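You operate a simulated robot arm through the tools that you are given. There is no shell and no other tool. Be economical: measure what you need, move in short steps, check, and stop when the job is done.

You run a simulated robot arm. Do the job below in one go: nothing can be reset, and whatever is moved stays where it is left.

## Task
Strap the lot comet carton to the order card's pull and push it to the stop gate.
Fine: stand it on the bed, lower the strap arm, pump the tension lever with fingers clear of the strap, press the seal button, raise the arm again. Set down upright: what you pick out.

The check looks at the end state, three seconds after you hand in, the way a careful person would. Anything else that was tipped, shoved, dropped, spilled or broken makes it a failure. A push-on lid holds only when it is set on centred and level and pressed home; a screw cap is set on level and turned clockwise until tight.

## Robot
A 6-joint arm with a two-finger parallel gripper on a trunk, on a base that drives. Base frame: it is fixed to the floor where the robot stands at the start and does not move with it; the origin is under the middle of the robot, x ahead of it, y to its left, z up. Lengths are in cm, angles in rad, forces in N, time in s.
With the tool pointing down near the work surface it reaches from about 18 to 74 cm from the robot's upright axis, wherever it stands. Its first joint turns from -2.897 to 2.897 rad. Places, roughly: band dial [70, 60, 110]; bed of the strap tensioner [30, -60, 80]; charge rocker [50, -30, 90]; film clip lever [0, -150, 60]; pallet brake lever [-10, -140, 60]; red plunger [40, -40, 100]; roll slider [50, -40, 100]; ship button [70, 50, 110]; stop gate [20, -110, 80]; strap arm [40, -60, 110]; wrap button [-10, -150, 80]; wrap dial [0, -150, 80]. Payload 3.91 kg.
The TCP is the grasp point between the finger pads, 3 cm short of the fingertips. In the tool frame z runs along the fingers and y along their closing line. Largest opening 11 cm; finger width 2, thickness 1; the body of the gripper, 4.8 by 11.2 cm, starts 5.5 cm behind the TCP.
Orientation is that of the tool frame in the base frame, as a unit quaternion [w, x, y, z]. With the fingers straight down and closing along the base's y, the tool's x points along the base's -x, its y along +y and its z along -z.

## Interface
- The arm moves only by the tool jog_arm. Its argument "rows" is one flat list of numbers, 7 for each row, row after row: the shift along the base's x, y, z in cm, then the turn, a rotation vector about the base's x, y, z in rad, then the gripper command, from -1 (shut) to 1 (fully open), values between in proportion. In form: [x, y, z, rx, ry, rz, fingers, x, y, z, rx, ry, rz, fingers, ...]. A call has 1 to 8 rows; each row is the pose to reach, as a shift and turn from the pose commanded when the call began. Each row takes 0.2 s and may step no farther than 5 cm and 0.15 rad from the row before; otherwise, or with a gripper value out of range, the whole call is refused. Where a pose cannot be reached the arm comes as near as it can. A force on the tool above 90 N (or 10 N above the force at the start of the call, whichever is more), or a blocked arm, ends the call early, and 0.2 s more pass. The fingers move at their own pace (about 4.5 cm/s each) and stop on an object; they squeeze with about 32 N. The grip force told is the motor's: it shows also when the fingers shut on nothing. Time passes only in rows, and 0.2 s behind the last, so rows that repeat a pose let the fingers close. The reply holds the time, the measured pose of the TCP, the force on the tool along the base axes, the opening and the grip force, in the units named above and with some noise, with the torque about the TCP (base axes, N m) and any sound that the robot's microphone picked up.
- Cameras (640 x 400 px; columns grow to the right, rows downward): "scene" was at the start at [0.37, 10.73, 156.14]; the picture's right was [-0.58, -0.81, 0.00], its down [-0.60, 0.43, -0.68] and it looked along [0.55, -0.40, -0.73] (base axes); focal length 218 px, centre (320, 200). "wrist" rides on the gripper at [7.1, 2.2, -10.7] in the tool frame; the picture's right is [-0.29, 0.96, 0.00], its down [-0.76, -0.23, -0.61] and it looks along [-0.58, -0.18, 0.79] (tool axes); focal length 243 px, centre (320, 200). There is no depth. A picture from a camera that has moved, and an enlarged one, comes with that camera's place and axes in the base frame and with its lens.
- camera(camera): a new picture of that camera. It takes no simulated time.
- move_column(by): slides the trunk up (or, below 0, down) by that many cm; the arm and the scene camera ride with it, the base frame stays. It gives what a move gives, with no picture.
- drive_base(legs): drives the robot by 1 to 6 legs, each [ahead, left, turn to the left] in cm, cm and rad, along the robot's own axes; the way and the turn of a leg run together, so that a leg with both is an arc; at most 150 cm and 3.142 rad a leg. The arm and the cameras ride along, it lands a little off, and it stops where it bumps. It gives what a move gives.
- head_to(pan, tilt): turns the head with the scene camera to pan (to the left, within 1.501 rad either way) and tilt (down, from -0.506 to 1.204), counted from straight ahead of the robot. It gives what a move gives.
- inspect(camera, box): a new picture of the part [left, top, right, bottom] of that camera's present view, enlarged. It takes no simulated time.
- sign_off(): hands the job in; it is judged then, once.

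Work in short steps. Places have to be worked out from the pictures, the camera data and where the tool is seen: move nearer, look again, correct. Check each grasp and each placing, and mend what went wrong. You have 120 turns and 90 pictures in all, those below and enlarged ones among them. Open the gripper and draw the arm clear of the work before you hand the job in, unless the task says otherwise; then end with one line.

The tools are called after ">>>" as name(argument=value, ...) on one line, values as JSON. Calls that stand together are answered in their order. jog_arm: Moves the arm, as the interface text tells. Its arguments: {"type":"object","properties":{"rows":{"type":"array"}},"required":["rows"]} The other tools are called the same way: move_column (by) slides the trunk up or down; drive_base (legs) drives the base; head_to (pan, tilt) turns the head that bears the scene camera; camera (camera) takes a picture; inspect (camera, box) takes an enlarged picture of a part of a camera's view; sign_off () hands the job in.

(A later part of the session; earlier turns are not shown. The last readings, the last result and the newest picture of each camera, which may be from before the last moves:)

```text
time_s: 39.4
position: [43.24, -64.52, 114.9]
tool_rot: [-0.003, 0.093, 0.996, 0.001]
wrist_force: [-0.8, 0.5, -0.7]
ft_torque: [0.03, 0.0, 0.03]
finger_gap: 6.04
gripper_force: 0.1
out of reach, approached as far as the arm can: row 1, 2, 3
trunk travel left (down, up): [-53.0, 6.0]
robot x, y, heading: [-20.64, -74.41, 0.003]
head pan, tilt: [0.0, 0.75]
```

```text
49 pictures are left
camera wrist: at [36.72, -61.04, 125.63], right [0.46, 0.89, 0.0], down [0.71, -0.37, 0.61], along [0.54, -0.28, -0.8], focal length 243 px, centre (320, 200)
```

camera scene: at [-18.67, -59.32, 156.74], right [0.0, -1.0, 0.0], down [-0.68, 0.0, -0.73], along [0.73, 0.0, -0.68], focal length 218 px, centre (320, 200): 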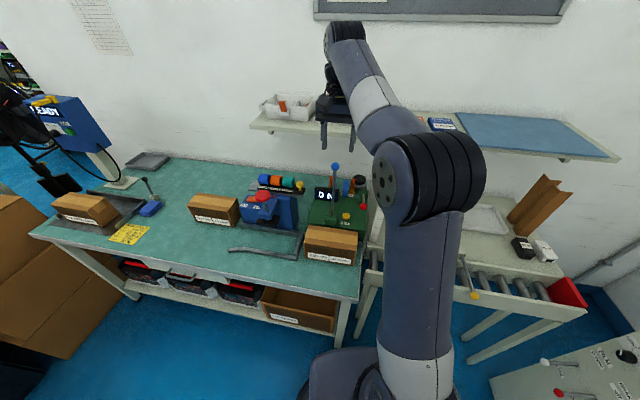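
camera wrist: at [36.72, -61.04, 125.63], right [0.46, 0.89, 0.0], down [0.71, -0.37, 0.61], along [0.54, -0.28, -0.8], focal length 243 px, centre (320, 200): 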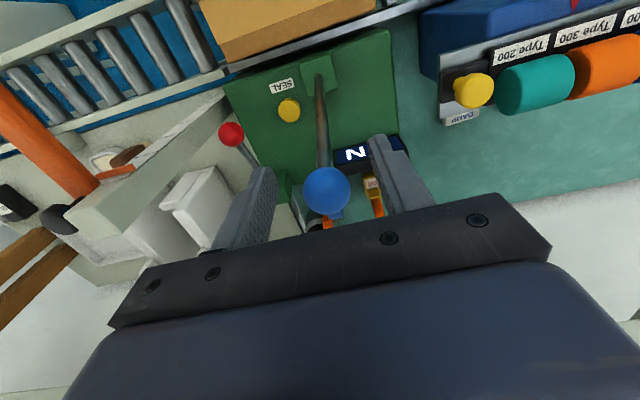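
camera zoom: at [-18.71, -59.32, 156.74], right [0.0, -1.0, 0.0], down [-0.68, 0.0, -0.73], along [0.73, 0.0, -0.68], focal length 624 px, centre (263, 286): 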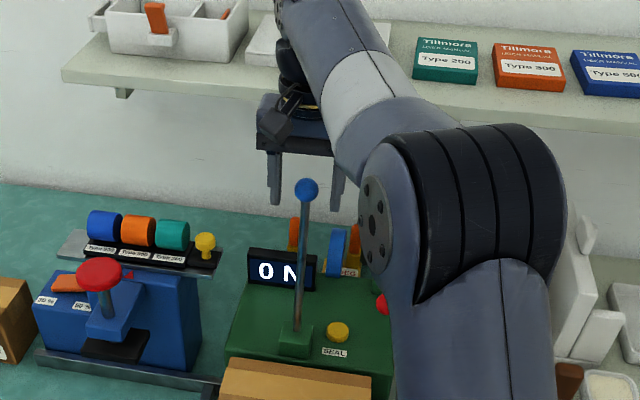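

The knob sits between the pads at the TCP. I close on it.

>>> jog_arm(rows=[0.2, 0.3, 0, 0, 0, 0, -1, 0.2, 0.3, 0, 0, 0, 0, -1, 0.2, 0.3, 0, 0, 0, 0, -1])

```text
time_s: 40.1
position: [43.58, -64.4, 114.96]
tool_rot: [-0.002, 0.095, 0.996, 0.0]
wrist_force: [-2.6, -12.2, -3.0]
ft_torque: [-0.21, 0.03, -0.22]
finger_gap: 2.87
gripper_force: 40.2
trunk travel left (down, up): [-53.0, 6.0]
robot x, y, heading: [-20.71, -74.88, -0.003]
head pan, tilt: [0.0, 0.75]
```

Knob held (2.9 cm). I pull it forward along the arc about the pivot, in small steps.

>>> jog_arm(rows=[-2.1, 0.39, 0.2, 0, 0, 0, -1, -4.23, 0.78, 0.4, 0, 0, 0, -1, -6.3, 1.16, 0.28, 0, 0, 0, -1])

>>> camera(camera="wrist")

```text
time_s: 41.0
position: [37.1, -62.72, 115.24]
tool_rot: [-0.001, 0.092, 0.996, 0.002]
wrist_force: [0.1, 0.0, 1.1]
ft_torque: [0.0, -0.04, 0.02]
finger_gap: 0.01
gripper_force: 37.4
trunk travel left (down, up): [-53.0, 6.0]
robot x, y, heading: [-21.22, -74.88, 0.005]
head pan, tilt: [0.0, 0.75]
```

```text
48 pictures are left
camera wrist: at [30.4, -59.29, 125.86], right [0.46, 0.89, 0.0], down [0.71, -0.37, 0.61], along [0.54, -0.28, -0.8], focal length 243 px, centre (320, 200)
```

wrist: 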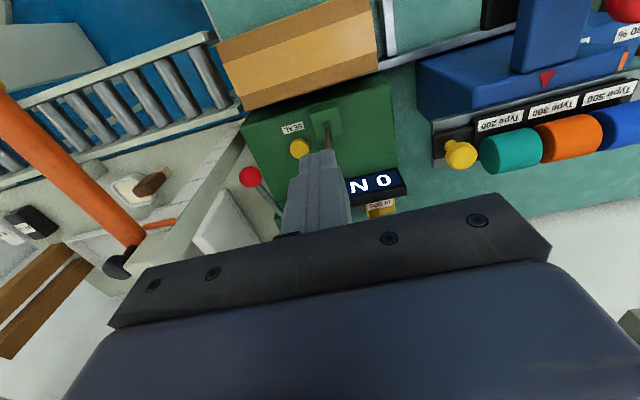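

The knob slipped out. I look where the lever is now.

>>> inspect(camera="scene", box=[270, 100, 410, 240])

```text
2.86 times, centred on (340, 170) of scene
camera zoom: at [-18.75, -59.28, 156.76], right [0.0, -1.0, 0.0], down [-0.68, 0.0, -0.73], along [0.73, 0.0, -0.68], focal length 624 px, centre (263, 286)
```

zoom: 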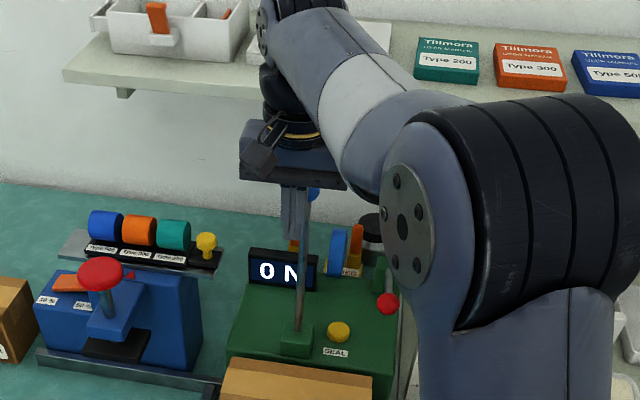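

The lever barely moved; friction on the ball isn't enough. I'll turn the tool so that one finger is behind the knob (closing along the pull direction). Rise and turn first.

>>> jog_arm(rows=[-2, 0, 4, 0, 0, 0.14, 0.1, -4, 0, 8, 0, 0, 0.28, 0.1, -5, 0, 11, 0, 0, 0.42, 0.1, -5, 0, 11, 0, 0, 0.56, 0.1, -5, 0, 11, 0, 0, 0.7, 0.1, -5, 0, 11, 0, 0, 0.84, 0.1, -5, 0, 11, 0, 0, 0.98, 0.1, -5, 0, 11, 0, 0, 1.12, 0.1])

>>> jog_arm(rows=[0, 0, 0, 0, 0, 0.14, 0.1, 0, 0, 0, 0, 0, 0.28, 0.1, 0, 0, 0, 0, 0, 0.42, 0.1, 0, 0, 0, 0, 0, 0.455, 0.1])

>>> inspect(camera="scene", box=[270, 100, 410, 240])

>>> camera(camera="wrist")

```text
time_s: 42.8
position: [32.22, -62.93, 126.29]
tool_rot: [-0.001, -0.45, 0.893, -0.001]
wrist_force: [-0.4, 0.1, 0.1]
ft_torque: [0.02, -0.03, -0.01]
finger_gap: 6.04
gripper_force: 0.0
trunk travel left (down, up): [-53.0, 6.0]
robot x, y, heading: [-20.96, -74.79, -0.002]
head pan, tilt: [0.0, 0.75]
```

```text
time_s: 43.8
position: [32.14, -62.95, 126.23]
tool_rot: [-0.001, -0.641, 0.768, 0.0]
wrist_force: [0.2, 0.0, 0.2]
ft_torque: [-0.02, 0.02, 0.01]
finger_gap: 6.06
gripper_force: 0.0
trunk travel left (down, up): [-53.0, 6.0]
robot x, y, heading: [-20.92, -74.64, -0.003]
head pan, tilt: [0.0, 0.75]
```

```text
2.86 times, centred on (340, 170) of scene
camera zoom: at [-18.74, -59.32, 156.74], right [0.0, -1.0, 0.0], down [-0.68, 0.0, -0.73], along [0.73, 0.0, -0.68], focal length 624 px, centre (263, 286)
```

zoom: 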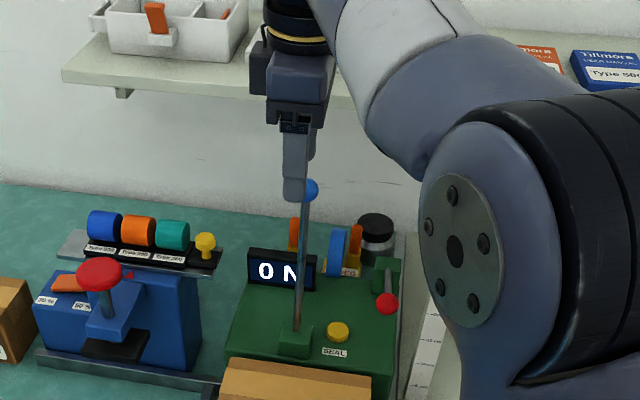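

```text
45 pictures are left
camera wrist: at [28.73, -69.49, 136.89], right [-0.89, 0.46, 0.0], down [0.36, 0.71, 0.61], along [0.28, 0.54, -0.8], focal length 243 px, centre (320, 200)
```

wrist: 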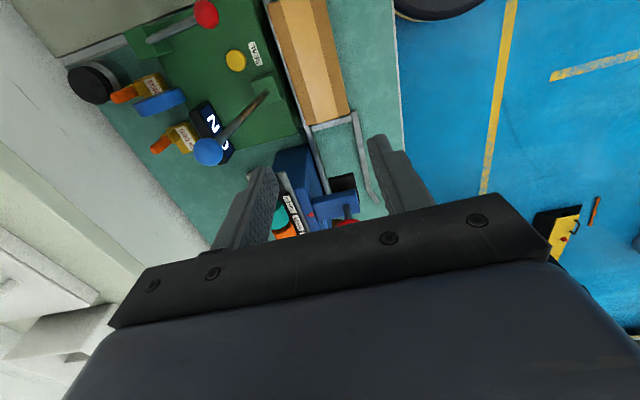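

The knob is still at about (43.4, -64.8, 114.7). I move over it and lower the fingers fore and aft of it.

>>> jog_arm(rows=[4, -0.6, -0.5, 0, 0, 0, 0.1, 8, -1.3, -1, 0, 0, 0, 0.1, 11.2, -1.9, -2, 0, 0, 0, 0.1, 11.2, -1.9, -5, 0, 0, 0, 0.1, 11.2, -1.9, -8.5, 0, 0, 0, 0.1, 11.2, -1.9, -11.5, 0, 0, 0, 0.1])

>>> camera(camera="wrist")

```text
time_s: 45.1
position: [43.45, -64.67, 114.66]
tool_rot: [-0.001, -0.639, 0.769, 0.0]
wrist_force: [-1.0, -1.1, 0.7]
ft_torque: [0.0, 0.01, 0.0]
finger_gap: 6.05
gripper_force: 0.0
trunk travel left (down, up): [-53.0, 6.0]
robot x, y, heading: [-20.85, -74.37, 0.0]
head pan, tilt: [0.0, 0.75]
```

```text
44 pictures are left
camera wrist: at [39.96, -71.24, 125.34], right [-0.89, 0.46, 0.0], down [0.37, 0.71, 0.61], along [0.28, 0.54, -0.8], focal length 243 px, centre (320, 200)
```

wrist: 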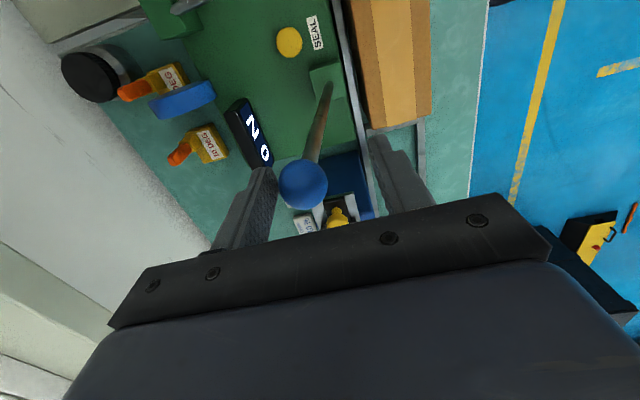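

Knob is between the fingers. Small centring shift, close, then pull forward along the arc.

>>> jog_arm(rows=[0.4, -0.6, 0, 0, 0, 0, -1, 0.4, -0.6, 0, 0, 0, 0, -1, 0.4, -0.6, 0, 0, 0, 0, -1])

>>> jog_arm(rows=[-1, 0.19, 0.2, 0, 0, 0, -1, -2.1, 0.39, 0.3, 0, 0, 0, -1, -3.2, 0.59, 0.35, 0, 0, 0, -1, -4.23, 0.78, 0.4, 0, 0, 0, -1])

>>> camera(camera="wrist")

```text
time_s: 46.0
position: [43.84, -65.21, 114.7]
tool_rot: [-0.001, -0.639, 0.769, -0.001]
wrist_force: [0.2, -0.7, 0.6]
ft_torque: [-0.01, -0.04, 0.01]
finger_gap: 2.89
gripper_force: 40.4
trunk travel left (down, up): [-53.0, 6.0]
robot x, y, heading: [-20.83, -75.01, -0.002]
head pan, tilt: [0.0, 0.75]
```

```text
time_s: 47.0
position: [39.7, -64.48, 114.92]
tool_rot: [-0.003, -0.64, 0.768, 0.001]
wrist_force: [2.3, 3.9, -14.4]
ft_torque: [-0.03, -0.07, 0.02]
finger_gap: 2.88
gripper_force: 44.5
trunk travel left (down, up): [-53.0, 6.0]
robot x, y, heading: [-20.89, -74.42, 0.002]
head pan, tilt: [0.0, 0.75]
```

```text
43 pictures are left
camera wrist: at [36.29, -71.05, 125.58], right [-0.89, 0.46, 0.0], down [0.37, 0.71, 0.6], along [0.27, 0.54, -0.8], focal length 243 px, centre (320, 200)
```

wrist: 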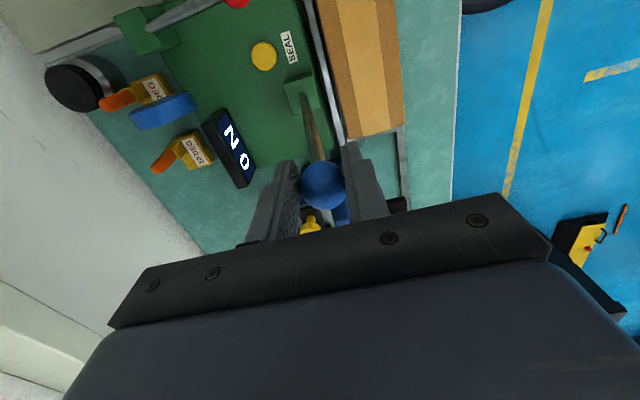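

The lever follows. Continue the arc slightly lower (force shows I was a bit high).

>>> jog_arm(rows=[-2.1, 0.38, -0.6, 0, 0, 0, -1, -4.1, 0.76, -0.9, 0, 0, 0, -1, -6.1, 1.1, -1.5, 0, 0, 0, -1, -8.1, 1.48, -2.2, 0, 0, 0, -1, -9.9, 1.8, -3.1, 0, 0, 0, -1, -11.7, 2.15, -4.2, 0, 0, 0, -1])

>>> camera(camera="wrist")

```text
time_s: 48.4
position: [28.06, -62.35, 110.76]
tool_rot: [-0.003, -0.639, 0.77, 0.0]
wrist_force: [22.0, 17.6, -21.6]
ft_torque: [0.18, -0.55, -0.03]
finger_gap: 2.85
gripper_force: 45.2
trunk travel left (down, up): [-53.0, 6.0]
robot x, y, heading: [-20.69, -74.76, 0.0]
head pan, tilt: [0.0, 0.75]
```

```text
42 pictures are left
camera wrist: at [24.7, -68.86, 121.38], right [-0.89, 0.46, 0.0], down [0.37, 0.71, 0.6], along [0.28, 0.54, -0.8], focal length 243 px, centre (320, 200)
```

wrist: 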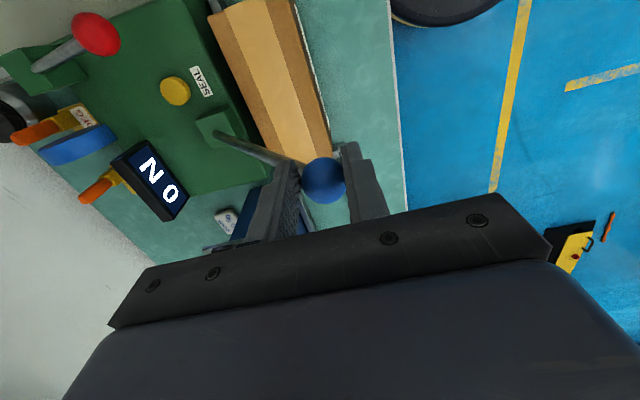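

Forces show the lever radius is a little smaller and its plane a bit more to +y. I correct and continue down.

>>> jog_arm(rows=[0.5, 0.7, -0.4, 0, 0, 0, -1, -1, 1.1, -1.6, 0, 0, 0, -1, -2.4, 1.4, -2.95, 0, 0, 0, -1, -3.7, 1.6, -4.4, 0, 0, 0, -1])

```text
time_s: 49.4
position: [24.1, -61.23, 106.53]
tool_rot: [-0.001, -0.639, 0.769, 0.0]
wrist_force: [-5.9, -26.3, 2.3]
ft_torque: [-1.02, -0.24, 0.0]
finger_gap: 2.89
gripper_force: 45.2
trunk travel left (down, up): [-53.0, 6.0]
robot x, y, heading: [-21.26, -74.8, 0.003]
head pan, tilt: [0.0, 0.75]
```

>>> jog_arm(rows=[-1.1, -0.37, -1.6, 0, 0, 0, -1, -2.1, -0.2, -3.3, 0, 0, 0, -1, -2.9, 0, -5.1, 0, 0, 0, -1, -3.5, 0.1, -7, 0, 0, 0, -1])

>>> inspect(camera="scene", box=[260, 160, 420, 290])

>>> camera(camera="wrist")

```text
time_s: 50.4
position: [20.68, -60.58, 99.6]
tool_rot: [0.001, -0.641, 0.768, -0.001]
wrist_force: [-0.8, 12.1, 1.2]
ft_torque: [0.19, -0.25, 0.16]
finger_gap: 2.87
gripper_force: 44.8
trunk travel left (down, up): [-53.0, 6.0]
robot x, y, heading: [-20.98, -74.38, -0.005]
head pan, tilt: [0.0, 0.75]
```

```text
3.08 times, centred on (340, 225) of scene
camera zoom: at [-18.77, -59.13, 156.72], right [0.0, -1.0, 0.0], down [-0.68, 0.0, -0.73], along [0.73, 0.0, -0.68], focal length 672 px, centre (258, 123)
```

zoom: 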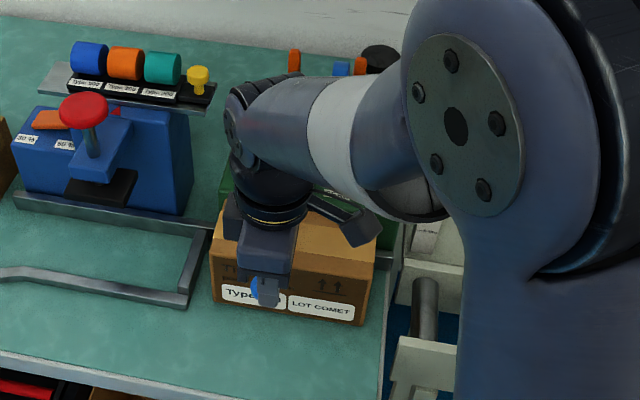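

```text
40 pictures are left
camera wrist: at [17.29, -67.2, 110.19], right [-0.89, 0.46, 0.0], down [0.36, 0.71, 0.61], along [0.28, 0.54, -0.79], focal length 243 px, centre (320, 200)
```

wrist: 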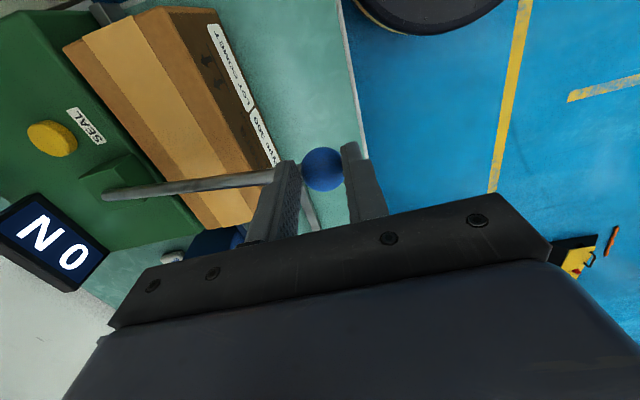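

The arm is nearly horizontal over the carton. I release and will press the rest of the way down from above with closed fingers.

>>> jog_arm(rows=[0, 0.2, 0, 0, 0, 0, 0.0, 0, 0.2, 0, 0, 0, 0, 0.0, 0, 0.2, 4, 0, 0, 0, 0.0, 0, 0.2, 8, 0, 0, 0, -1, 0, 0.2, 8, 0, 0, 0, -1])

>>> camera(camera="wrist")

>>> inspect(camera="scene", box=[260, 160, 420, 290])

```text
time_s: 51.5
position: [20.8, -60.69, 107.64]
tool_rot: [0.0, -0.64, 0.768, -0.001]
wrist_force: [0.5, 0.4, 0.3]
ft_torque: [0.0, 0.01, 0.0]
finger_gap: 0.2
gripper_force: 0.0
trunk travel left (down, up): [-53.0, 6.0]
robot x, y, heading: [-20.9, -75.13, 0.0]
head pan, tilt: [0.0, 0.75]
```

```text
39 pictures are left
camera wrist: at [17.35, -67.35, 118.33], right [-0.89, 0.46, 0.0], down [0.37, 0.71, 0.61], along [0.28, 0.54, -0.8], focal length 243 px, centre (320, 200)
```

wrist: 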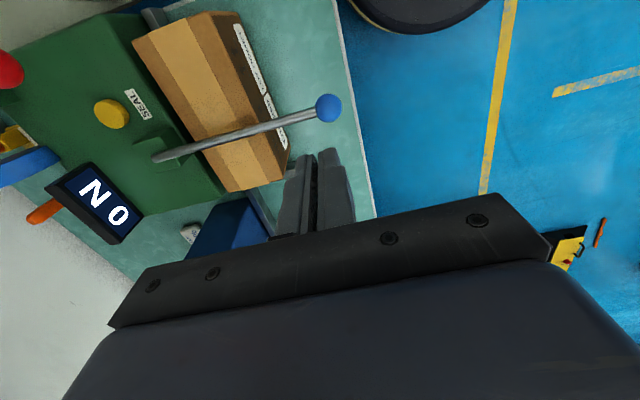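

```text
3.08 times, centred on (340, 225) of scene
camera zoom: at [-18.75, -59.32, 156.74], right [0.0, -1.0, 0.0], down [-0.68, 0.0, -0.73], along [0.73, 0.0, -0.68], focal length 672 px, centre (258, 123)
```

zoom: 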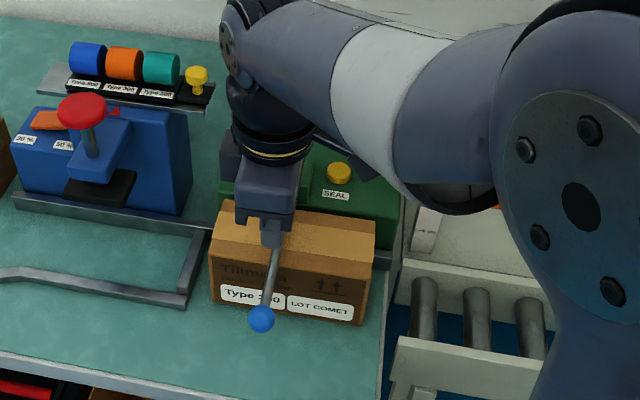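

The arm dropped down over the carton; knob now at ≈ (20.5, -59.6, 90.6). I press lightly on it to be sure it is at its lower stop.

>>> jog_arm(rows=[-0.3, 1.1, -4, 0, 0, 0, -1, -0.3, 1.1, -8, 0, 0, 0, -1, -0.3, 1.1, -11, 0, 0, 0, -1, -0.3, 1.1, -12, 0, 0, 0, -1, -0.3, 1.1, -12.7, 0, 0, 0, -1, -0.3, 1.1, -13.3, 0, 0, 0, -1])

```text
time_s: 53.0
position: [20.53, -59.84, 95.56]
tool_rot: [0.012, -0.64, 0.769, -0.006]
wrist_force: [-12.1, -6.5, 38.3]
ft_torque: [-0.24, 0.59, 0.02]
finger_gap: 0.0
gripper_force: 32.0
trunk travel left (down, up): [-53.0, 6.0]
robot x, y, heading: [-21.37, -74.68, 0.001]
head pan, tilt: [0.0, 0.75]
stopped in row 6: the force on the tool passed its limit (the readings are from after the stop); the commanded pose is now the measured one
```

Firm at its stop: strap arm is down. Now to the red-knob tension lever, triangulated at ≈ (41.9, -76, 97.2). I rise and look from close by.

>>> jog_arm(rows=[0, 0, 4.5, 0, 0, 0, -1, 0, 0, 9, 0, 0, 0, -1, 2, -1, 13, 0, 0, 0, -1, 5, -3, 16, 0, 0, 0, -1, 9, -5, 17, 0, 0, 0, -1, 12, -7, 17, 0, 0, 0, -1])

>>> camera(camera="wrist")

>>> camera(camera="scene")

```text
time_s: 54.4
position: [33.04, -66.53, 111.71]
tool_rot: [0.004, -0.64, 0.769, -0.002]
wrist_force: [0.1, -0.6, -0.8]
ft_torque: [0.03, -0.02, 0.0]
finger_gap: 0.0
gripper_force: 32.2
trunk travel left (down, up): [-53.0, 6.0]
robot x, y, heading: [-21.07, -74.66, 0.003]
head pan, tilt: [0.0, 0.75]
```

```text
37 pictures are left
camera wrist: at [29.54, -73.22, 122.27], right [-0.89, 0.46, -0.01], down [0.36, 0.7, 0.61], along [0.29, 0.54, -0.79], focal length 243 px, centre (320, 200)
```

wrist: 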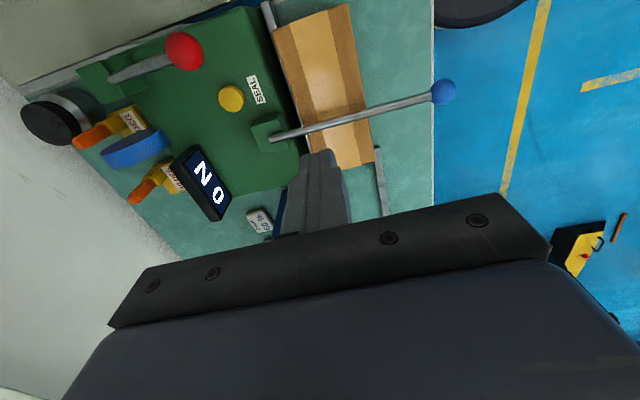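

```text
36 pictures are left
camera scene: at [-18.7, -59.34, 156.74], right [0.0, -1.0, 0.0], down [-0.68, 0.0, -0.73], along [0.73, 0.0, -0.68], focal length 218 px, centre (320, 200)
```

scene: 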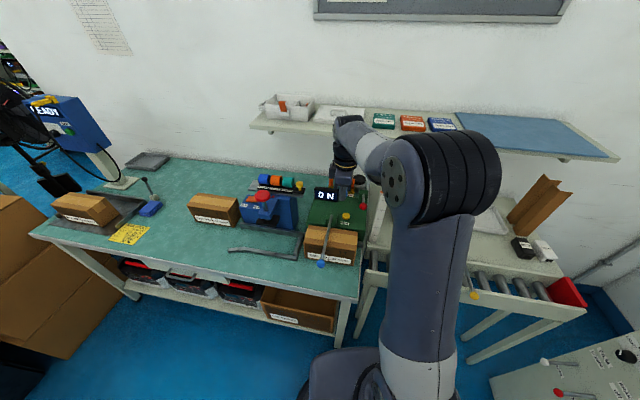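

The red knob is at ≈ (41.8, -76.2, 97.2), rod rising forward from a pivot at (51, -78, 94), so a pump is a press down. A ruler post stands just to the right (y ≈ -82, up to z ≈ 111), so I turn the tool half round to put the camera on the left side.

>>> jog_arm(rows=[-1, 0, 1, 0, 0, -0.145, -1, -2, 0, 2, 0, 0, -0.29, -1, -3, 0, 3, 0, 0, -0.435, -1, -4, 0, 3, 0, 0, -0.58, -1, -4, 0, 3, 0, 0, -0.725, -1, -4, 0, 3, 0, 0, -0.87, -1, -4, 0, 3, 0, 0, -1.015, -1, -4, 0, 3, 0, 0, -1.16, -1])

>>> jog_arm(rows=[0, 0, 0, 0, 0, -0.145, -1, 0, 0, 0, 0, 0, -0.29, -1, 0, 0, 0, 0, 0, -0.435, -1, 0, 0, 0, 0, 0, -0.58, -1, 0, 0, 0, 0, 0, -0.725, -1, 0, 0, 0, 0, 0, -0.87, -1, 0, 0, 0, 0, 0, -1.015, -1, 0, 0, 0, 0, 0, -1.16, -1])

>>> jog_arm(rows=[0, -1, 0, 0, 0, -0.145, -1, 0, -2, 0, 0, 0, -0.29, -1, 0, -3, 0, 0, 0, -0.435, -1, 0, -4, 0, 0, 0, -0.58, -1, 0, -5, 0, 0, 0, -0.725, -1, 0, -6, 0, 0, 0, -0.82, -1])

>>> camera(camera="wrist")

```text
time_s: 56.1
position: [28.82, -66.48, 114.82]
tool_rot: [0.003, -0.113, 0.994, -0.006]
wrist_force: [0.2, -0.4, 0.2]
ft_torque: [0.01, -0.01, 0.02]
finger_gap: 0.0
gripper_force: 31.7
trunk travel left (down, up): [-53.0, 6.0]
robot x, y, heading: [-20.83, -74.95, -0.0]
head pan, tilt: [0.0, 0.75]
```

```text
time_s: 58.0
position: [28.9, -66.4, 114.75]
tool_rot: [0.0, 0.451, 0.893, -0.007]
wrist_force: [-0.3, -0.4, 0.0]
ft_torque: [0.04, -0.01, 0.04]
finger_gap: 0.0
gripper_force: 32.2
trunk travel left (down, up): [-53.0, 6.0]
robot x, y, heading: [-21.03, -74.68, 0.0]
head pan, tilt: [0.0, 0.75]
```

```text
time_s: 59.4
position: [28.79, -72.39, 114.66]
tool_rot: [-0.002, 0.769, 0.639, -0.006]
wrist_force: [-0.2, -0.1, -0.6]
ft_torque: [0.0, 0.02, -0.01]
finger_gap: 0.0
gripper_force: 32.2
trunk travel left (down, up): [-53.0, 6.0]
robot x, y, heading: [-20.78, -74.95, 0.003]
head pan, tilt: [0.0, 0.75]
```

```text
35 pictures are left
camera wrist: at [32.31, -65.9, 125.31], right [0.89, -0.46, -0.01], down [-0.36, -0.7, 0.61], along [-0.29, -0.54, -0.79], focal length 243 px, centre (320, 200)
```

wrist: 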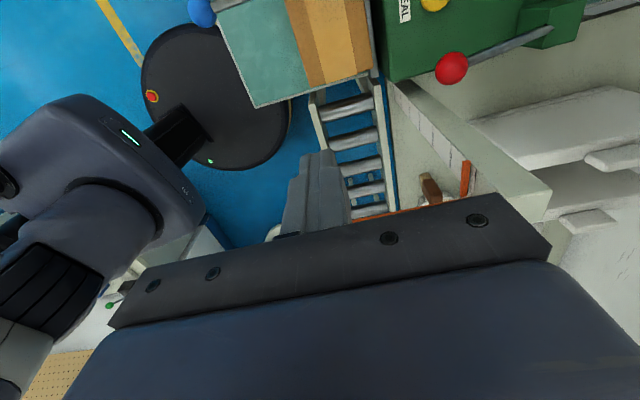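

The camera is now on the left; knob confirmed at (42, -76.1). I go over it and come down to just above it.

>>> jog_arm(rows=[4.5, -1.2, 0, 0, 0, 0, -1, 9, -2.4, 0, 0, 0, 0, -1, 13.2, -3.6, 0, 0, 0, 0, -1, 13.2, -3.6, -4, 0, 0, 0, -1, 13.2, -3.6, -8, 0, 0, 0, -1, 13.2, -3.6, -11.5, 0, 0, 0, -1])

>>> camera(camera="wrist")

>>> inspect(camera="scene", box=[270, 130, 430, 270])

```text
time_s: 60.8
position: [42.11, -75.93, 103.09]
tool_rot: [-0.004, 0.768, 0.64, -0.006]
wrist_force: [0.4, -0.5, 0.8]
ft_torque: [0.0, 0.0, 0.01]
finger_gap: 0.02
gripper_force: 32.7
trunk travel left (down, up): [-53.0, 6.0]
robot x, y, heading: [-20.73, -75.2, -0.001]
head pan, tilt: [0.0, 0.75]
```

```text
34 pictures are left
camera wrist: at [45.66, -69.33, 113.72], right [0.89, -0.46, -0.01], down [-0.36, -0.7, 0.61], along [-0.29, -0.54, -0.79], focal length 243 px, centre (320, 200)
```

wrist: 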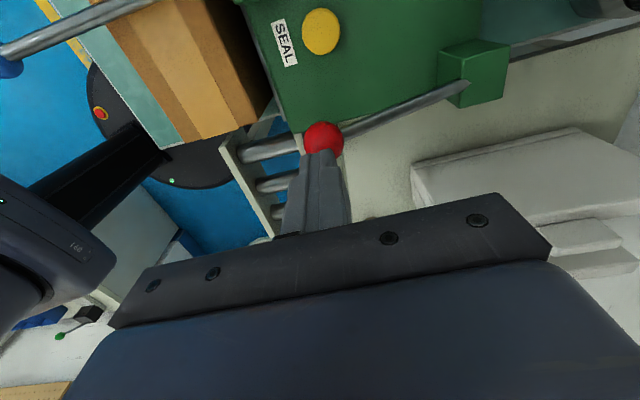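

```text
2.86 times, centred on (350, 200) of scene
camera zoom: at [-18.71, -59.35, 156.75], right [0.0, -1.0, 0.0], down [-0.68, 0.0, -0.73], along [0.73, 0.0, -0.68], focal length 624 px, centre (234, 200)
```

zoom: 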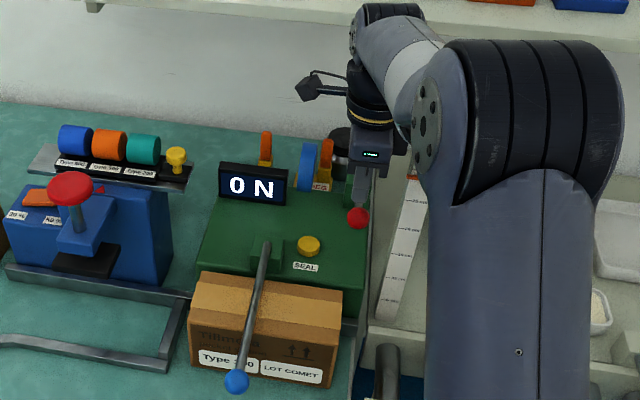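

Tip sits right above the knob and the display is visible. First stroke: press down about 3 cm past contact, gently.

>>> jog_arm(rows=[0, 0, -1.5, 0, 0, 0, -1, 0, 0, -2.5, 0, 0, 0, -1, 0, 0, -3.5, 0, 0, 0, -1, 0, 0, -4.5, 0, 0, 0, -1])

>>> inspect(camera="scene", box=[270, 130, 430, 270])

```text
time_s: 61.8
position: [42.3, -76.03, 98.7]
tool_rot: [-0.002, 0.768, 0.64, -0.006]
wrist_force: [-2.2, 1.6, 3.2]
ft_torque: [0.04, 0.04, -0.04]
finger_gap: 0.0
gripper_force: 31.5
trunk travel left (down, up): [-53.0, 6.0]
robot x, y, heading: [-20.83, -74.64, 0.002]
head pan, tilt: [0.0, 0.75]
```

```text
2.86 times, centred on (350, 200) of scene
camera zoom: at [-18.79, -59.33, 156.75], right [0.0, -1.0, 0.0], down [-0.68, 0.0, -0.73], along [0.73, 0.0, -0.68], focal length 624 px, centre (234, 200)
```

zoom: 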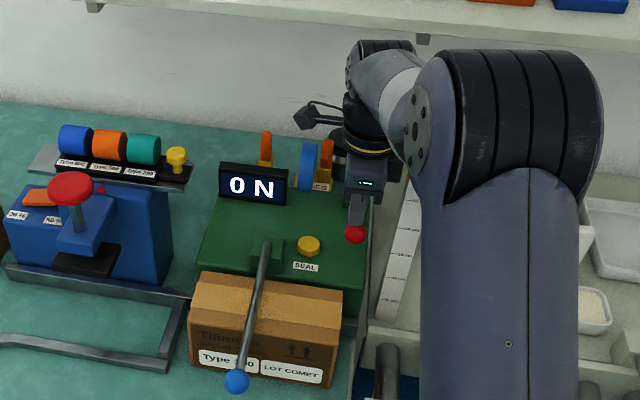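

It yields lightly (3 N), display still 0 N. I press further.

>>> jog_arm(rows=[0, 0, -0.7, 0, 0, 0, -1, 0, 0, -1.4, 0, 0, 0, -1, 0, 0, -2.1, 0, 0, 0, -1, 0, 0, -2.8, 0, 0, 0, -1])

>>> inspect(camera="scene", box=[270, 130, 430, 270])

```text
time_s: 62.8
position: [42.03, -76.01, 96.2]
tool_rot: [-0.003, 0.768, 0.64, -0.006]
wrist_force: [-3.5, 1.3, 4.4]
ft_torque: [-0.01, 0.12, 0.01]
finger_gap: 0.0
gripper_force: 32.1
trunk travel left (down, up): [-53.0, 6.0]
robot x, y, heading: [-20.92, -74.65, -0.003]
head pan, tilt: [0.0, 0.75]
```

```text
2.86 times, centred on (350, 200) of scene
camera zoom: at [-18.82, -59.33, 156.75], right [0.0, -1.0, 0.0], down [-0.68, 0.0, -0.73], along [0.73, 0.0, -0.68], focal length 624 px, centre (234, 200)
```

zoom: 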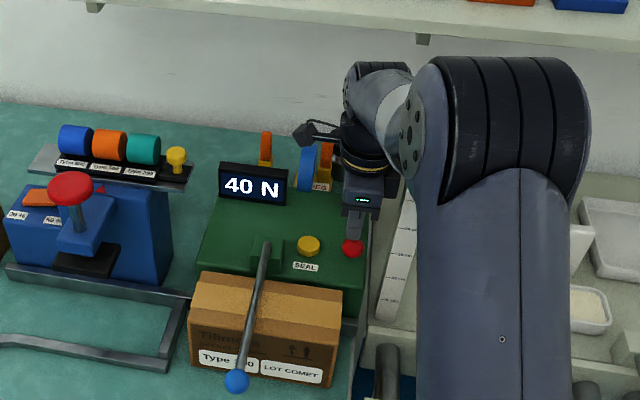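

40 N: one stroke gives 40, so two strokes make 80 N (in 75-85). I lift to let the lever return.

>>> jog_arm(rows=[0, 0, 2.5, 0, 0, 0, -1, 0, 0, 5, 0, 0, 0, -1, 0, 0, 7.3, 0, 0, 0, -1, 0, 0, 7.3, 0, 0, 0, -1])

>>> inspect(camera="scene", box=[270, 130, 430, 270])

```text
time_s: 63.8
position: [42.16, -76.17, 103.15]
tool_rot: [-0.003, 0.768, 0.64, -0.006]
wrist_force: [-0.4, -0.3, 0.1]
ft_torque: [0.01, 0.0, 0.04]
finger_gap: 0.0
gripper_force: 31.8
trunk travel left (down, up): [-53.0, 6.0]
robot x, y, heading: [-21.04, -74.78, -0.001]
head pan, tilt: [0.0, 0.75]
```

```text
2.86 times, centred on (350, 200) of scene
camera zoom: at [-18.74, -59.34, 156.74], right [0.0, -1.0, 0.0], down [-0.68, 0.0, -0.73], along [0.73, 0.0, -0.68], focal length 624 px, centre (234, 200)
```

zoom: 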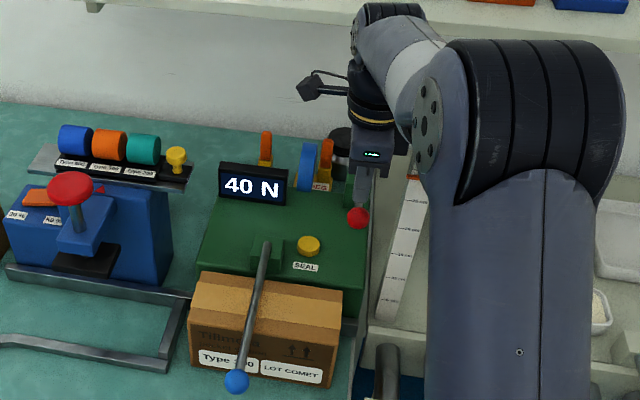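

The lever sprang back, display holds 40 N. Second identical stroke, then lift.

>>> jog_arm(rows=[0, 0, -1.5, 0, 0, 0, -1, 0, 0, -3, 0, 0, 0, -1, 0, 0, -4.5, 0, 0, 0, -1, 0, 0, -5.2, 0, 0, 0, -1, 0, 0, -5.9, 0, 0, 0, -1, 0, 0, -6.6, 0, 0, 0, -1, 0, 0, -7.1, 0, 0, 0, -1])

>>> jog_arm(rows=[0, 0, 2.5, 0, 0, 0, -1, 0, 0, 5, 0, 0, 0, -1, 0, 0, 7.3, 0, 0, 0, -1])

>>> inspect(camera="scene", box=[270, 130, 430, 270])

```text
time_s: 65.3
position: [42.04, -76.14, 96.34]
tool_rot: [-0.003, 0.768, 0.64, -0.006]
wrist_force: [-3.1, 0.4, 4.6]
ft_torque: [0.0, 0.15, -0.02]
finger_gap: 0.0
gripper_force: 32.3
trunk travel left (down, up): [-53.0, 6.0]
robot x, y, heading: [-20.9, -74.71, -0.002]
head pan, tilt: [0.0, 0.75]
```

```text
time_s: 66.2
position: [41.97, -76.18, 103.52]
tool_rot: [-0.004, 0.768, 0.64, -0.006]
wrist_force: [0.8, 0.6, -0.3]
ft_torque: [0.0, 0.0, -0.02]
finger_gap: 0.0
gripper_force: 32.0
trunk travel left (down, up): [-53.0, 6.0]
robot x, y, heading: [-20.47, -74.59, 0.0]
head pan, tilt: [0.0, 0.75]
```

```text
2.86 times, centred on (350, 200) of scene
camera zoom: at [-18.73, -59.34, 156.74], right [0.0, -1.0, 0.0], down [-0.68, 0.0, -0.73], along [0.73, 0.0, -0.68], focal length 624 px, centre (234, 200)
```

zoom: 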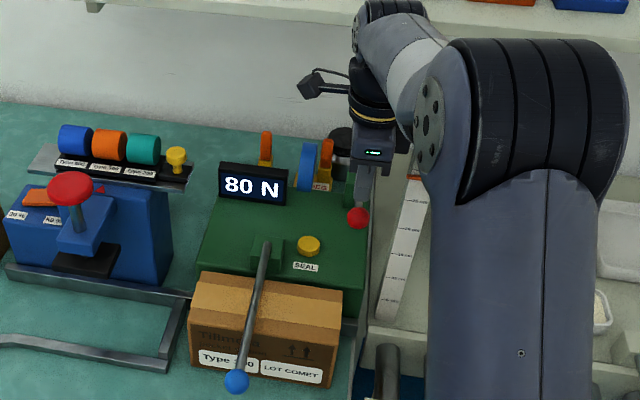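

80 N reached. SEAL button triangulates to ≈ (44.8, -70.5, 88.5). I move above it and look.

>>> jog_arm(rows=[1.4, 2.8, 0, 0, 0, 0, -1, 2.8, 5.7, 0, 0, 0, 0, -1, 2.8, 5.7, -4, 0, 0, 0, -1, 2.8, 5.7, -7.5, 0, 0, 0, -1])

>>> camera(camera="wrist")

```text
time_s: 67.2
position: [44.61, -70.46, 95.92]
tool_rot: [-0.003, 0.768, 0.64, -0.006]
wrist_force: [-0.1, 0.7, 0.5]
ft_torque: [0.01, -0.01, 0.0]
finger_gap: 0.01
gripper_force: 32.1
trunk travel left (down, up): [-53.0, 6.0]
robot x, y, heading: [-20.92, -75.07, -0.001]
head pan, tilt: [0.0, 0.75]
```

```text
28 pictures are left
camera wrist: at [48.24, -63.82, 106.58], right [0.89, -0.46, -0.01], down [-0.36, -0.7, 0.61], along [-0.29, -0.54, -0.79], focal length 243 px, centre (320, 200)
```

wrist: 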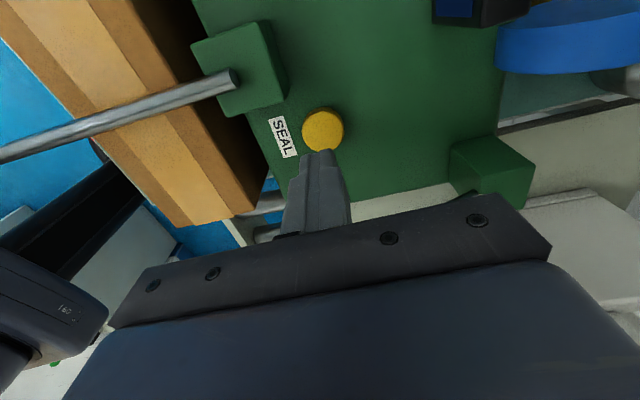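

Tip is right over the button. I press down in small steps.

>>> jog_arm(rows=[0.25, 0.1, -1.5, 0, 0, 0, -1, 0.25, 0.1, -3, 0, 0, 0, -1, 0.25, 0.1, -3.7, 0, 0, 0, -1, 0.25, 0.1, -4.2, 0, 0, 0, -1])

>>> inspect(camera="wrist", box=[230, 60, 430, 200])

```text
time_s: 68.2
position: [45.05, -70.35, 91.71]
tool_rot: [-0.003, 0.768, 0.64, -0.006]
wrist_force: [-0.7, -0.6, 0.1]
ft_torque: [0.0, 0.0, 0.0]
finger_gap: 0.0
gripper_force: 31.8
trunk travel left (down, up): [-53.0, 6.0]
robot x, y, heading: [-21.05, -74.62, -0.004]
head pan, tilt: [0.0, 0.75]
```

```text
2.86 times, centred on (330, 130) of wrist
camera zoom: at [48.57, -63.65, 102.33], right [0.89, -0.46, -0.01], down [-0.36, -0.7, 0.61], along [-0.29, -0.54, -0.79], focal length 693 px, centre (291, 400)
```

zoom: 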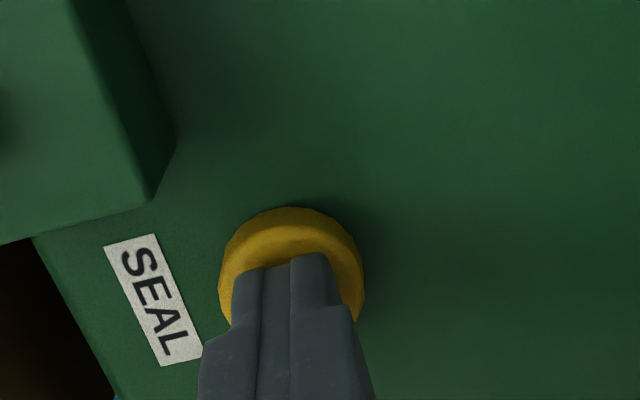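

Nearly touching, centred. A bit further down.

>>> jog_arm(rows=[0, 0, -0.4, 0, 0, 0, -1, 0, 0, -0.8, 0, 0, 0, -1, 0, 0, -1.2, 0, 0, 0, -1])

>>> inspect(camera="scene", box=[270, 130, 430, 270])

```text
time_s: 69.0
position: [45.19, -70.29, 90.81]
tool_rot: [-0.002, 0.768, 0.64, -0.003]
wrist_force: [-3.5, -1.6, 15.3]
ft_torque: [-0.07, 0.14, 0.04]
finger_gap: 0.0
gripper_force: 32.4
trunk travel left (down, up): [-53.0, 6.0]
robot x, y, heading: [-20.82, -75.14, 0.001]
head pan, tilt: [0.0, 0.75]
heard: click
```

```text
2.86 times, centred on (350, 200) of scene
camera zoom: at [-18.9, -59.37, 156.78], right [0.0, -1.0, 0.0], down [-0.68, 0.0, -0.73], along [0.73, 0.0, -0.68], focal length 624 px, centre (234, 200)
```

zoom: 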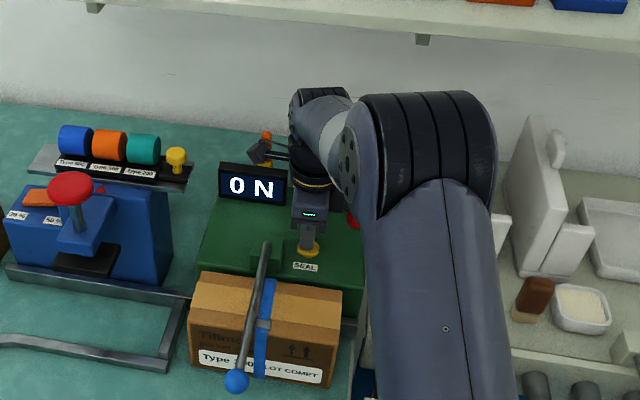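

Click heard and a blue strap is around the carton. Now rise and turn the tool so that it closes across the lever (along the bench) to grip the blue knob and raise the arm.

>>> jog_arm(rows=[0, 0, 4.5, 0, 0, 0, -1, 0, 0, 9, 0, 0, 0, -1, 0, 0, 13.5, 0, 0, 0, -1, -3, 0, 17, 0, 0, 0.145, -1, -7, 1, 19, 0, 0, 0.29, -1, -11, 2, 20, 0, 0, 0.435, -1, -15, 3, 20, 0, 0, 0.58, -1, -19, 4, 20, 0, 0, 0.725, -1])

>>> jog_arm(rows=[-2, 1, 0, 0, 0, 0.145, 0.1, -4, 2, 0, 0, 0, 0.29, 0.1, -5, 3, 0, 0, 0, 0.435, 0.1, -6, 4, 0, 0, 0, 0.58, 0.1, -6, 5, 0, 0, 0, 0.725, 0.1, -6, 6, 0, 0, 0, 0.846, 0.1])

>>> camera(camera="wrist")

>>> inspect(camera="scene", box=[270, 150, 410, 290])

```text
time_s: 70.8
position: [26.23, -66.38, 110.7]
tool_rot: [-0.001, 0.491, 0.871, -0.006]
wrist_force: [0.4, -0.2, 0.3]
ft_torque: [0.0, 0.02, -0.04]
finger_gap: 0.01
gripper_force: 32.1
trunk travel left (down, up): [-53.0, 6.0]
robot x, y, heading: [-20.91, -74.63, -0.002]
head pan, tilt: [0.0, 0.75]
```

```text
time_s: 72.2
position: [20.09, -60.33, 110.48]
tool_rot: [0.001, 0.089, 0.996, -0.006]
wrist_force: [0.3, 0.1, -0.2]
ft_torque: [0.02, 0.0, 0.0]
finger_gap: 6.03
gripper_force: 0.1
trunk travel left (down, up): [-53.0, 6.0]
robot x, y, heading: [-21.19, -74.72, -0.0]
head pan, tilt: [0.0, 0.75]
```

```text
25 pictures are left
camera wrist: at [13.47, -56.77, 121.08], right [0.46, 0.89, -0.01], down [0.71, -0.35, 0.61], along [0.54, -0.29, -0.79], focal length 243 px, centre (320, 200)
```

wrist: 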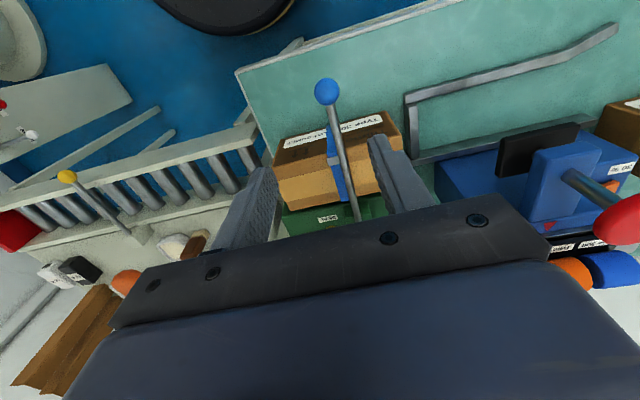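

```text
2.86 times, centred on (340, 220) of scene
camera zoom: at [-18.73, -59.34, 156.74], right [0.0, -1.0, 0.0], down [-0.68, 0.0, -0.73], along [0.73, 0.0, -0.68], focal length 624 px, centre (263, 143)
```

zoom: 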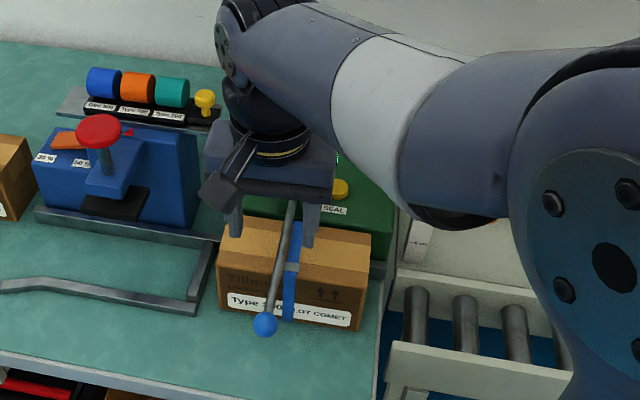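

Knob at ≈ (20.0, -59.7, 91.6). I descend around it.

>>> jog_arm(rows=[0, 0.55, -4.8, 0, 0, 0, 0.1, 0, 0.55, -9.5, 0, 0, 0, 0.1, 0, 0.55, -14, 0, 0, 0, 0.1, 0, 0.55, -17, 0, 0, 0, 0.1, 0, 0.55, -19.2, 0, 0, 0, 0.1])

>>> camera(camera="wrist")

```text
time_s: 73.3
position: [20.04, -59.75, 91.19]
tool_rot: [0.002, 0.09, 0.996, -0.006]
wrist_force: [-0.2, 0.0, 0.1]
ft_torque: [0.02, -0.02, -0.04]
finger_gap: 6.05
gripper_force: 0.0
trunk travel left (down, up): [-53.0, 6.0]
robot x, y, heading: [-20.82, -74.77, -0.006]
head pan, tilt: [0.0, 0.75]
```

```text
23 pictures are left
camera wrist: at [13.38, -56.19, 101.82], right [0.46, 0.89, -0.01], down [0.7, -0.36, 0.61], along [0.54, -0.29, -0.79], focal length 243 px, centre (320, 200)
```

wrist: 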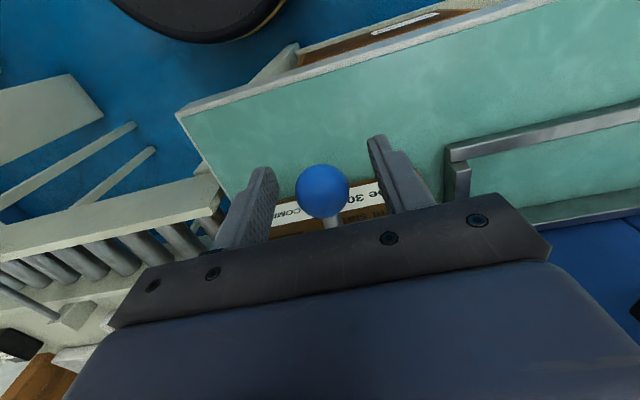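

Knob centred between pads. Close on it, then lift along the fitted arc (pivot 21.4 cm behind/above), checking forces.

>>> jog_arm(rows=[0, 0, 0.2, 0, 0, 0, -1, 0, 0, 0.2, 0, 0, 0, -1, 0, 0, 0.2, 0, 0, 0, -1, 0, 0, 2.2, 0, 0, 0, -1, 0, 0, 4.25, 0, 0, 0, -1])

```text
time_s: 74.5
position: [20.18, -59.78, 95.57]
tool_rot: [0.003, 0.091, 0.996, -0.006]
wrist_force: [14.8, -1.6, -5.1]
ft_torque: [0.25, 0.38, -0.09]
finger_gap: 2.92
gripper_force: 44.7
trunk travel left (down, up): [-53.0, 6.0]
robot x, y, heading: [-20.87, -75.13, -0.003]
head pan, tilt: [0.0, 0.75]
```

Held and following (2.9 cm gap); slight +x correction and on up.

>>> jog_arm(rows=[0.62, -0.1, 2.13, 0, 0, 0, -1, 1.14, -0.2, 4.2, 0, 0, 0, -1, 1.86, -0.36, 6.2, 0, 0, 0, -1, 2.78, -0.56, 8.15, 0, 0, 0, -1, 3.87, -0.8, 9.98, 0, 0, 0, -1, 5.15, -1.05, 11.7, 0, 0, 0, -1])

```text
time_s: 76.0
position: [25.4, -60.76, 107.15]
tool_rot: [0.001, 0.09, 0.996, -0.007]
wrist_force: [3.4, 8.7, -10.1]
ft_torque: [0.42, 1.24, 0.04]
finger_gap: 2.88
gripper_force: 45.2
trunk travel left (down, up): [-53.0, 6.0]
robot x, y, heading: [-20.96, -74.91, -0.004]
head pan, tilt: [0.0, 0.75]
```

>>> jog_arm(rows=[1.43, -0.1, 1.4, 0, 0, 0, -1, 3.0, -0.4, 2.75, 0, 0, 0, -1, 4.72, -0.75, 4.0, 0, 0, 0, -1, 6.54, -1.15, 5.0, 0, 0, 0, -1, 8.45, -1.55, 5.85, 0, 0, 0, -1, 10.45, -1.95, 6.5, 0, 0, 0, -1, 12.5, -2.35, 6.95, 0, 0, 0, -1, 14.6, -2.8, 7.2, 0, 0, 0, -1])

>>> camera(camera="wrist")

```text
time_s: 77.8
position: [39.92, -63.69, 114.86]
tool_rot: [0.003, 0.091, 0.996, -0.006]
wrist_force: [-4.0, -6.1, 1.7]
ft_torque: [0.15, 0.76, -0.09]
finger_gap: 2.87
gripper_force: 45.0
trunk travel left (down, up): [-53.0, 6.0]
robot x, y, heading: [-20.94, -74.91, 0.0]
head pan, tilt: [0.0, 0.75]
```

```text
22 pictures are left
camera wrist: at [33.28, -60.18, 125.37], right [0.46, 0.89, -0.01], down [0.7, -0.36, 0.62], along [0.54, -0.29, -0.79], focal length 243 px, centre (320, 200)
```

wrist: 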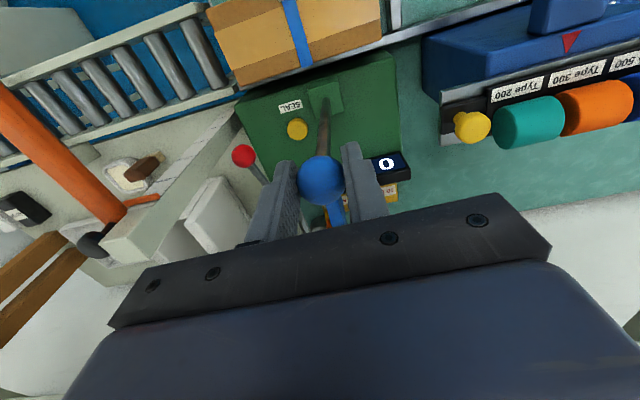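

Still gripped, arm upright. I carry it 4 cm further to its rest, release and lift clear.

>>> jog_arm(rows=[2, -0.45, 0, 0, 0, 0, -1, 3.8, -0.8, -0.1, 0, 0, 0, -1, 3.9, -0.8, -0.1, 0, 0, 0, 0.1, 3.9, -0.8, -0.1, 0, 0, 0, 0.1, 3.9, -0.8, -0.1, 0, 0, 0, 0.1, 3.7, -0.8, 3.5, 0, 0, 0, 0.1, 2, -0.8, 7, 0, 0, 0, 0.1, -1, -0.8, 9, 0, 0, 0, 0.1])

>>> camera(camera="scene")

```text
time_s: 79.5
position: [38.67, -64.26, 123.87]
tool_rot: [0.002, 0.091, 0.996, -0.006]
wrist_force: [0.3, 0.5, 0.3]
ft_torque: [-0.04, 0.01, 0.0]
finger_gap: 6.05
gripper_force: 0.0
trunk travel left (down, up): [-53.0, 6.0]
robot x, y, heading: [-20.84, -74.81, 0.001]
head pan, tilt: [0.0, 0.75]
```

```text
21 pictures are left
camera scene: at [-18.78, -59.35, 156.74], right [0.0, -1.0, 0.0], down [-0.68, 0.0, -0.73], along [0.73, 0.0, -0.68], focal length 218 px, centre (320, 200)
```

scene: 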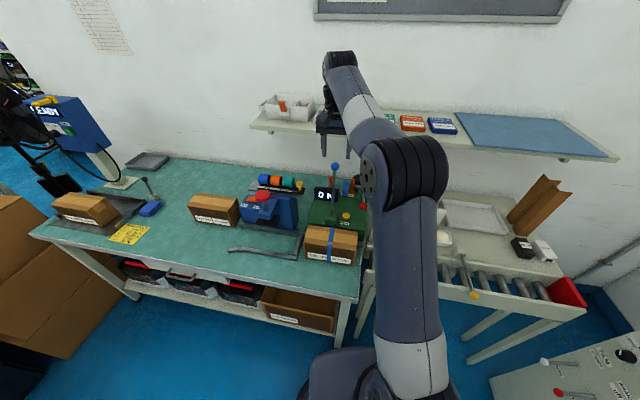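

Strap arm is back at rest. Now I check the conveyor: the yellow-knobbed bar across the rollers near (20, -113) seems to be the stop gate.

>>> inspect(camera="scene", box=[400, 200, 600, 330])

>>> head_to(pan=-0.7, tilt=0.85)

>>> camera(camera="scene")

```text
3.08 times, centred on (500, 265) of scene
camera zoom: at [-18.78, -59.35, 156.74], right [0.0, -1.0, 0.0], down [-0.68, 0.0, -0.73], along [0.73, 0.0, -0.68], focal length 672 px, centre (-234, 0)
```

zoom: 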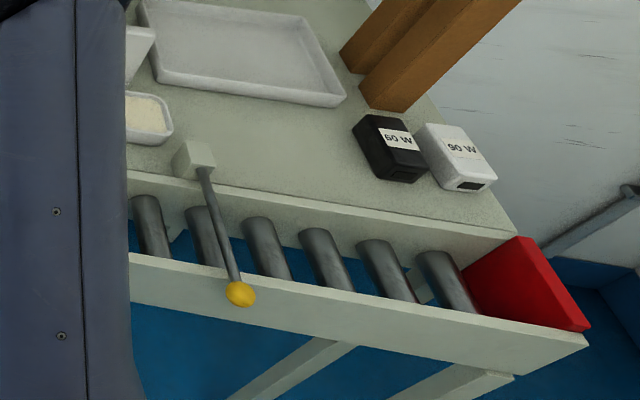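

```text
time_s: 80.6
position: [38.68, -64.28, 123.66]
tool_rot: [0.002, 0.091, 0.996, -0.006]
wrist_force: [0.4, 0.5, -0.6]
ft_torque: [0.01, -0.03, 0.01]
finger_gap: 6.07
gripper_force: 0.0
trunk travel left (down, up): [-53.0, 6.0]
robot x, y, heading: [-21.23, -74.47, 0.005]
head pan, tilt: [-0.7, 0.85]
```

```text
19 pictures are left
camera scene: at [-21.04, -64.37, 155.94], right [-0.64, -0.77, 0.0], down [-0.57, 0.48, -0.66], along [0.51, -0.42, -0.75], focal length 218 px, centre (320, 200)
```

scene: 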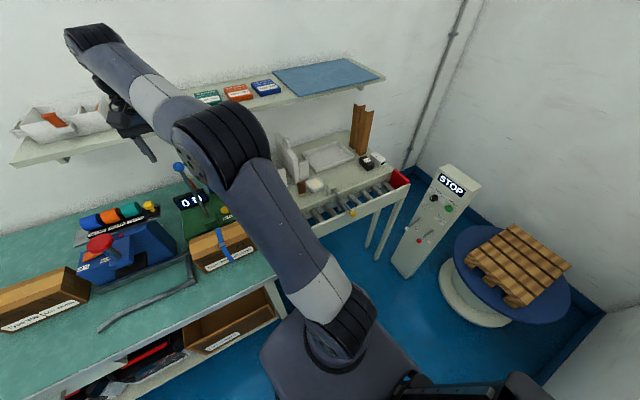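

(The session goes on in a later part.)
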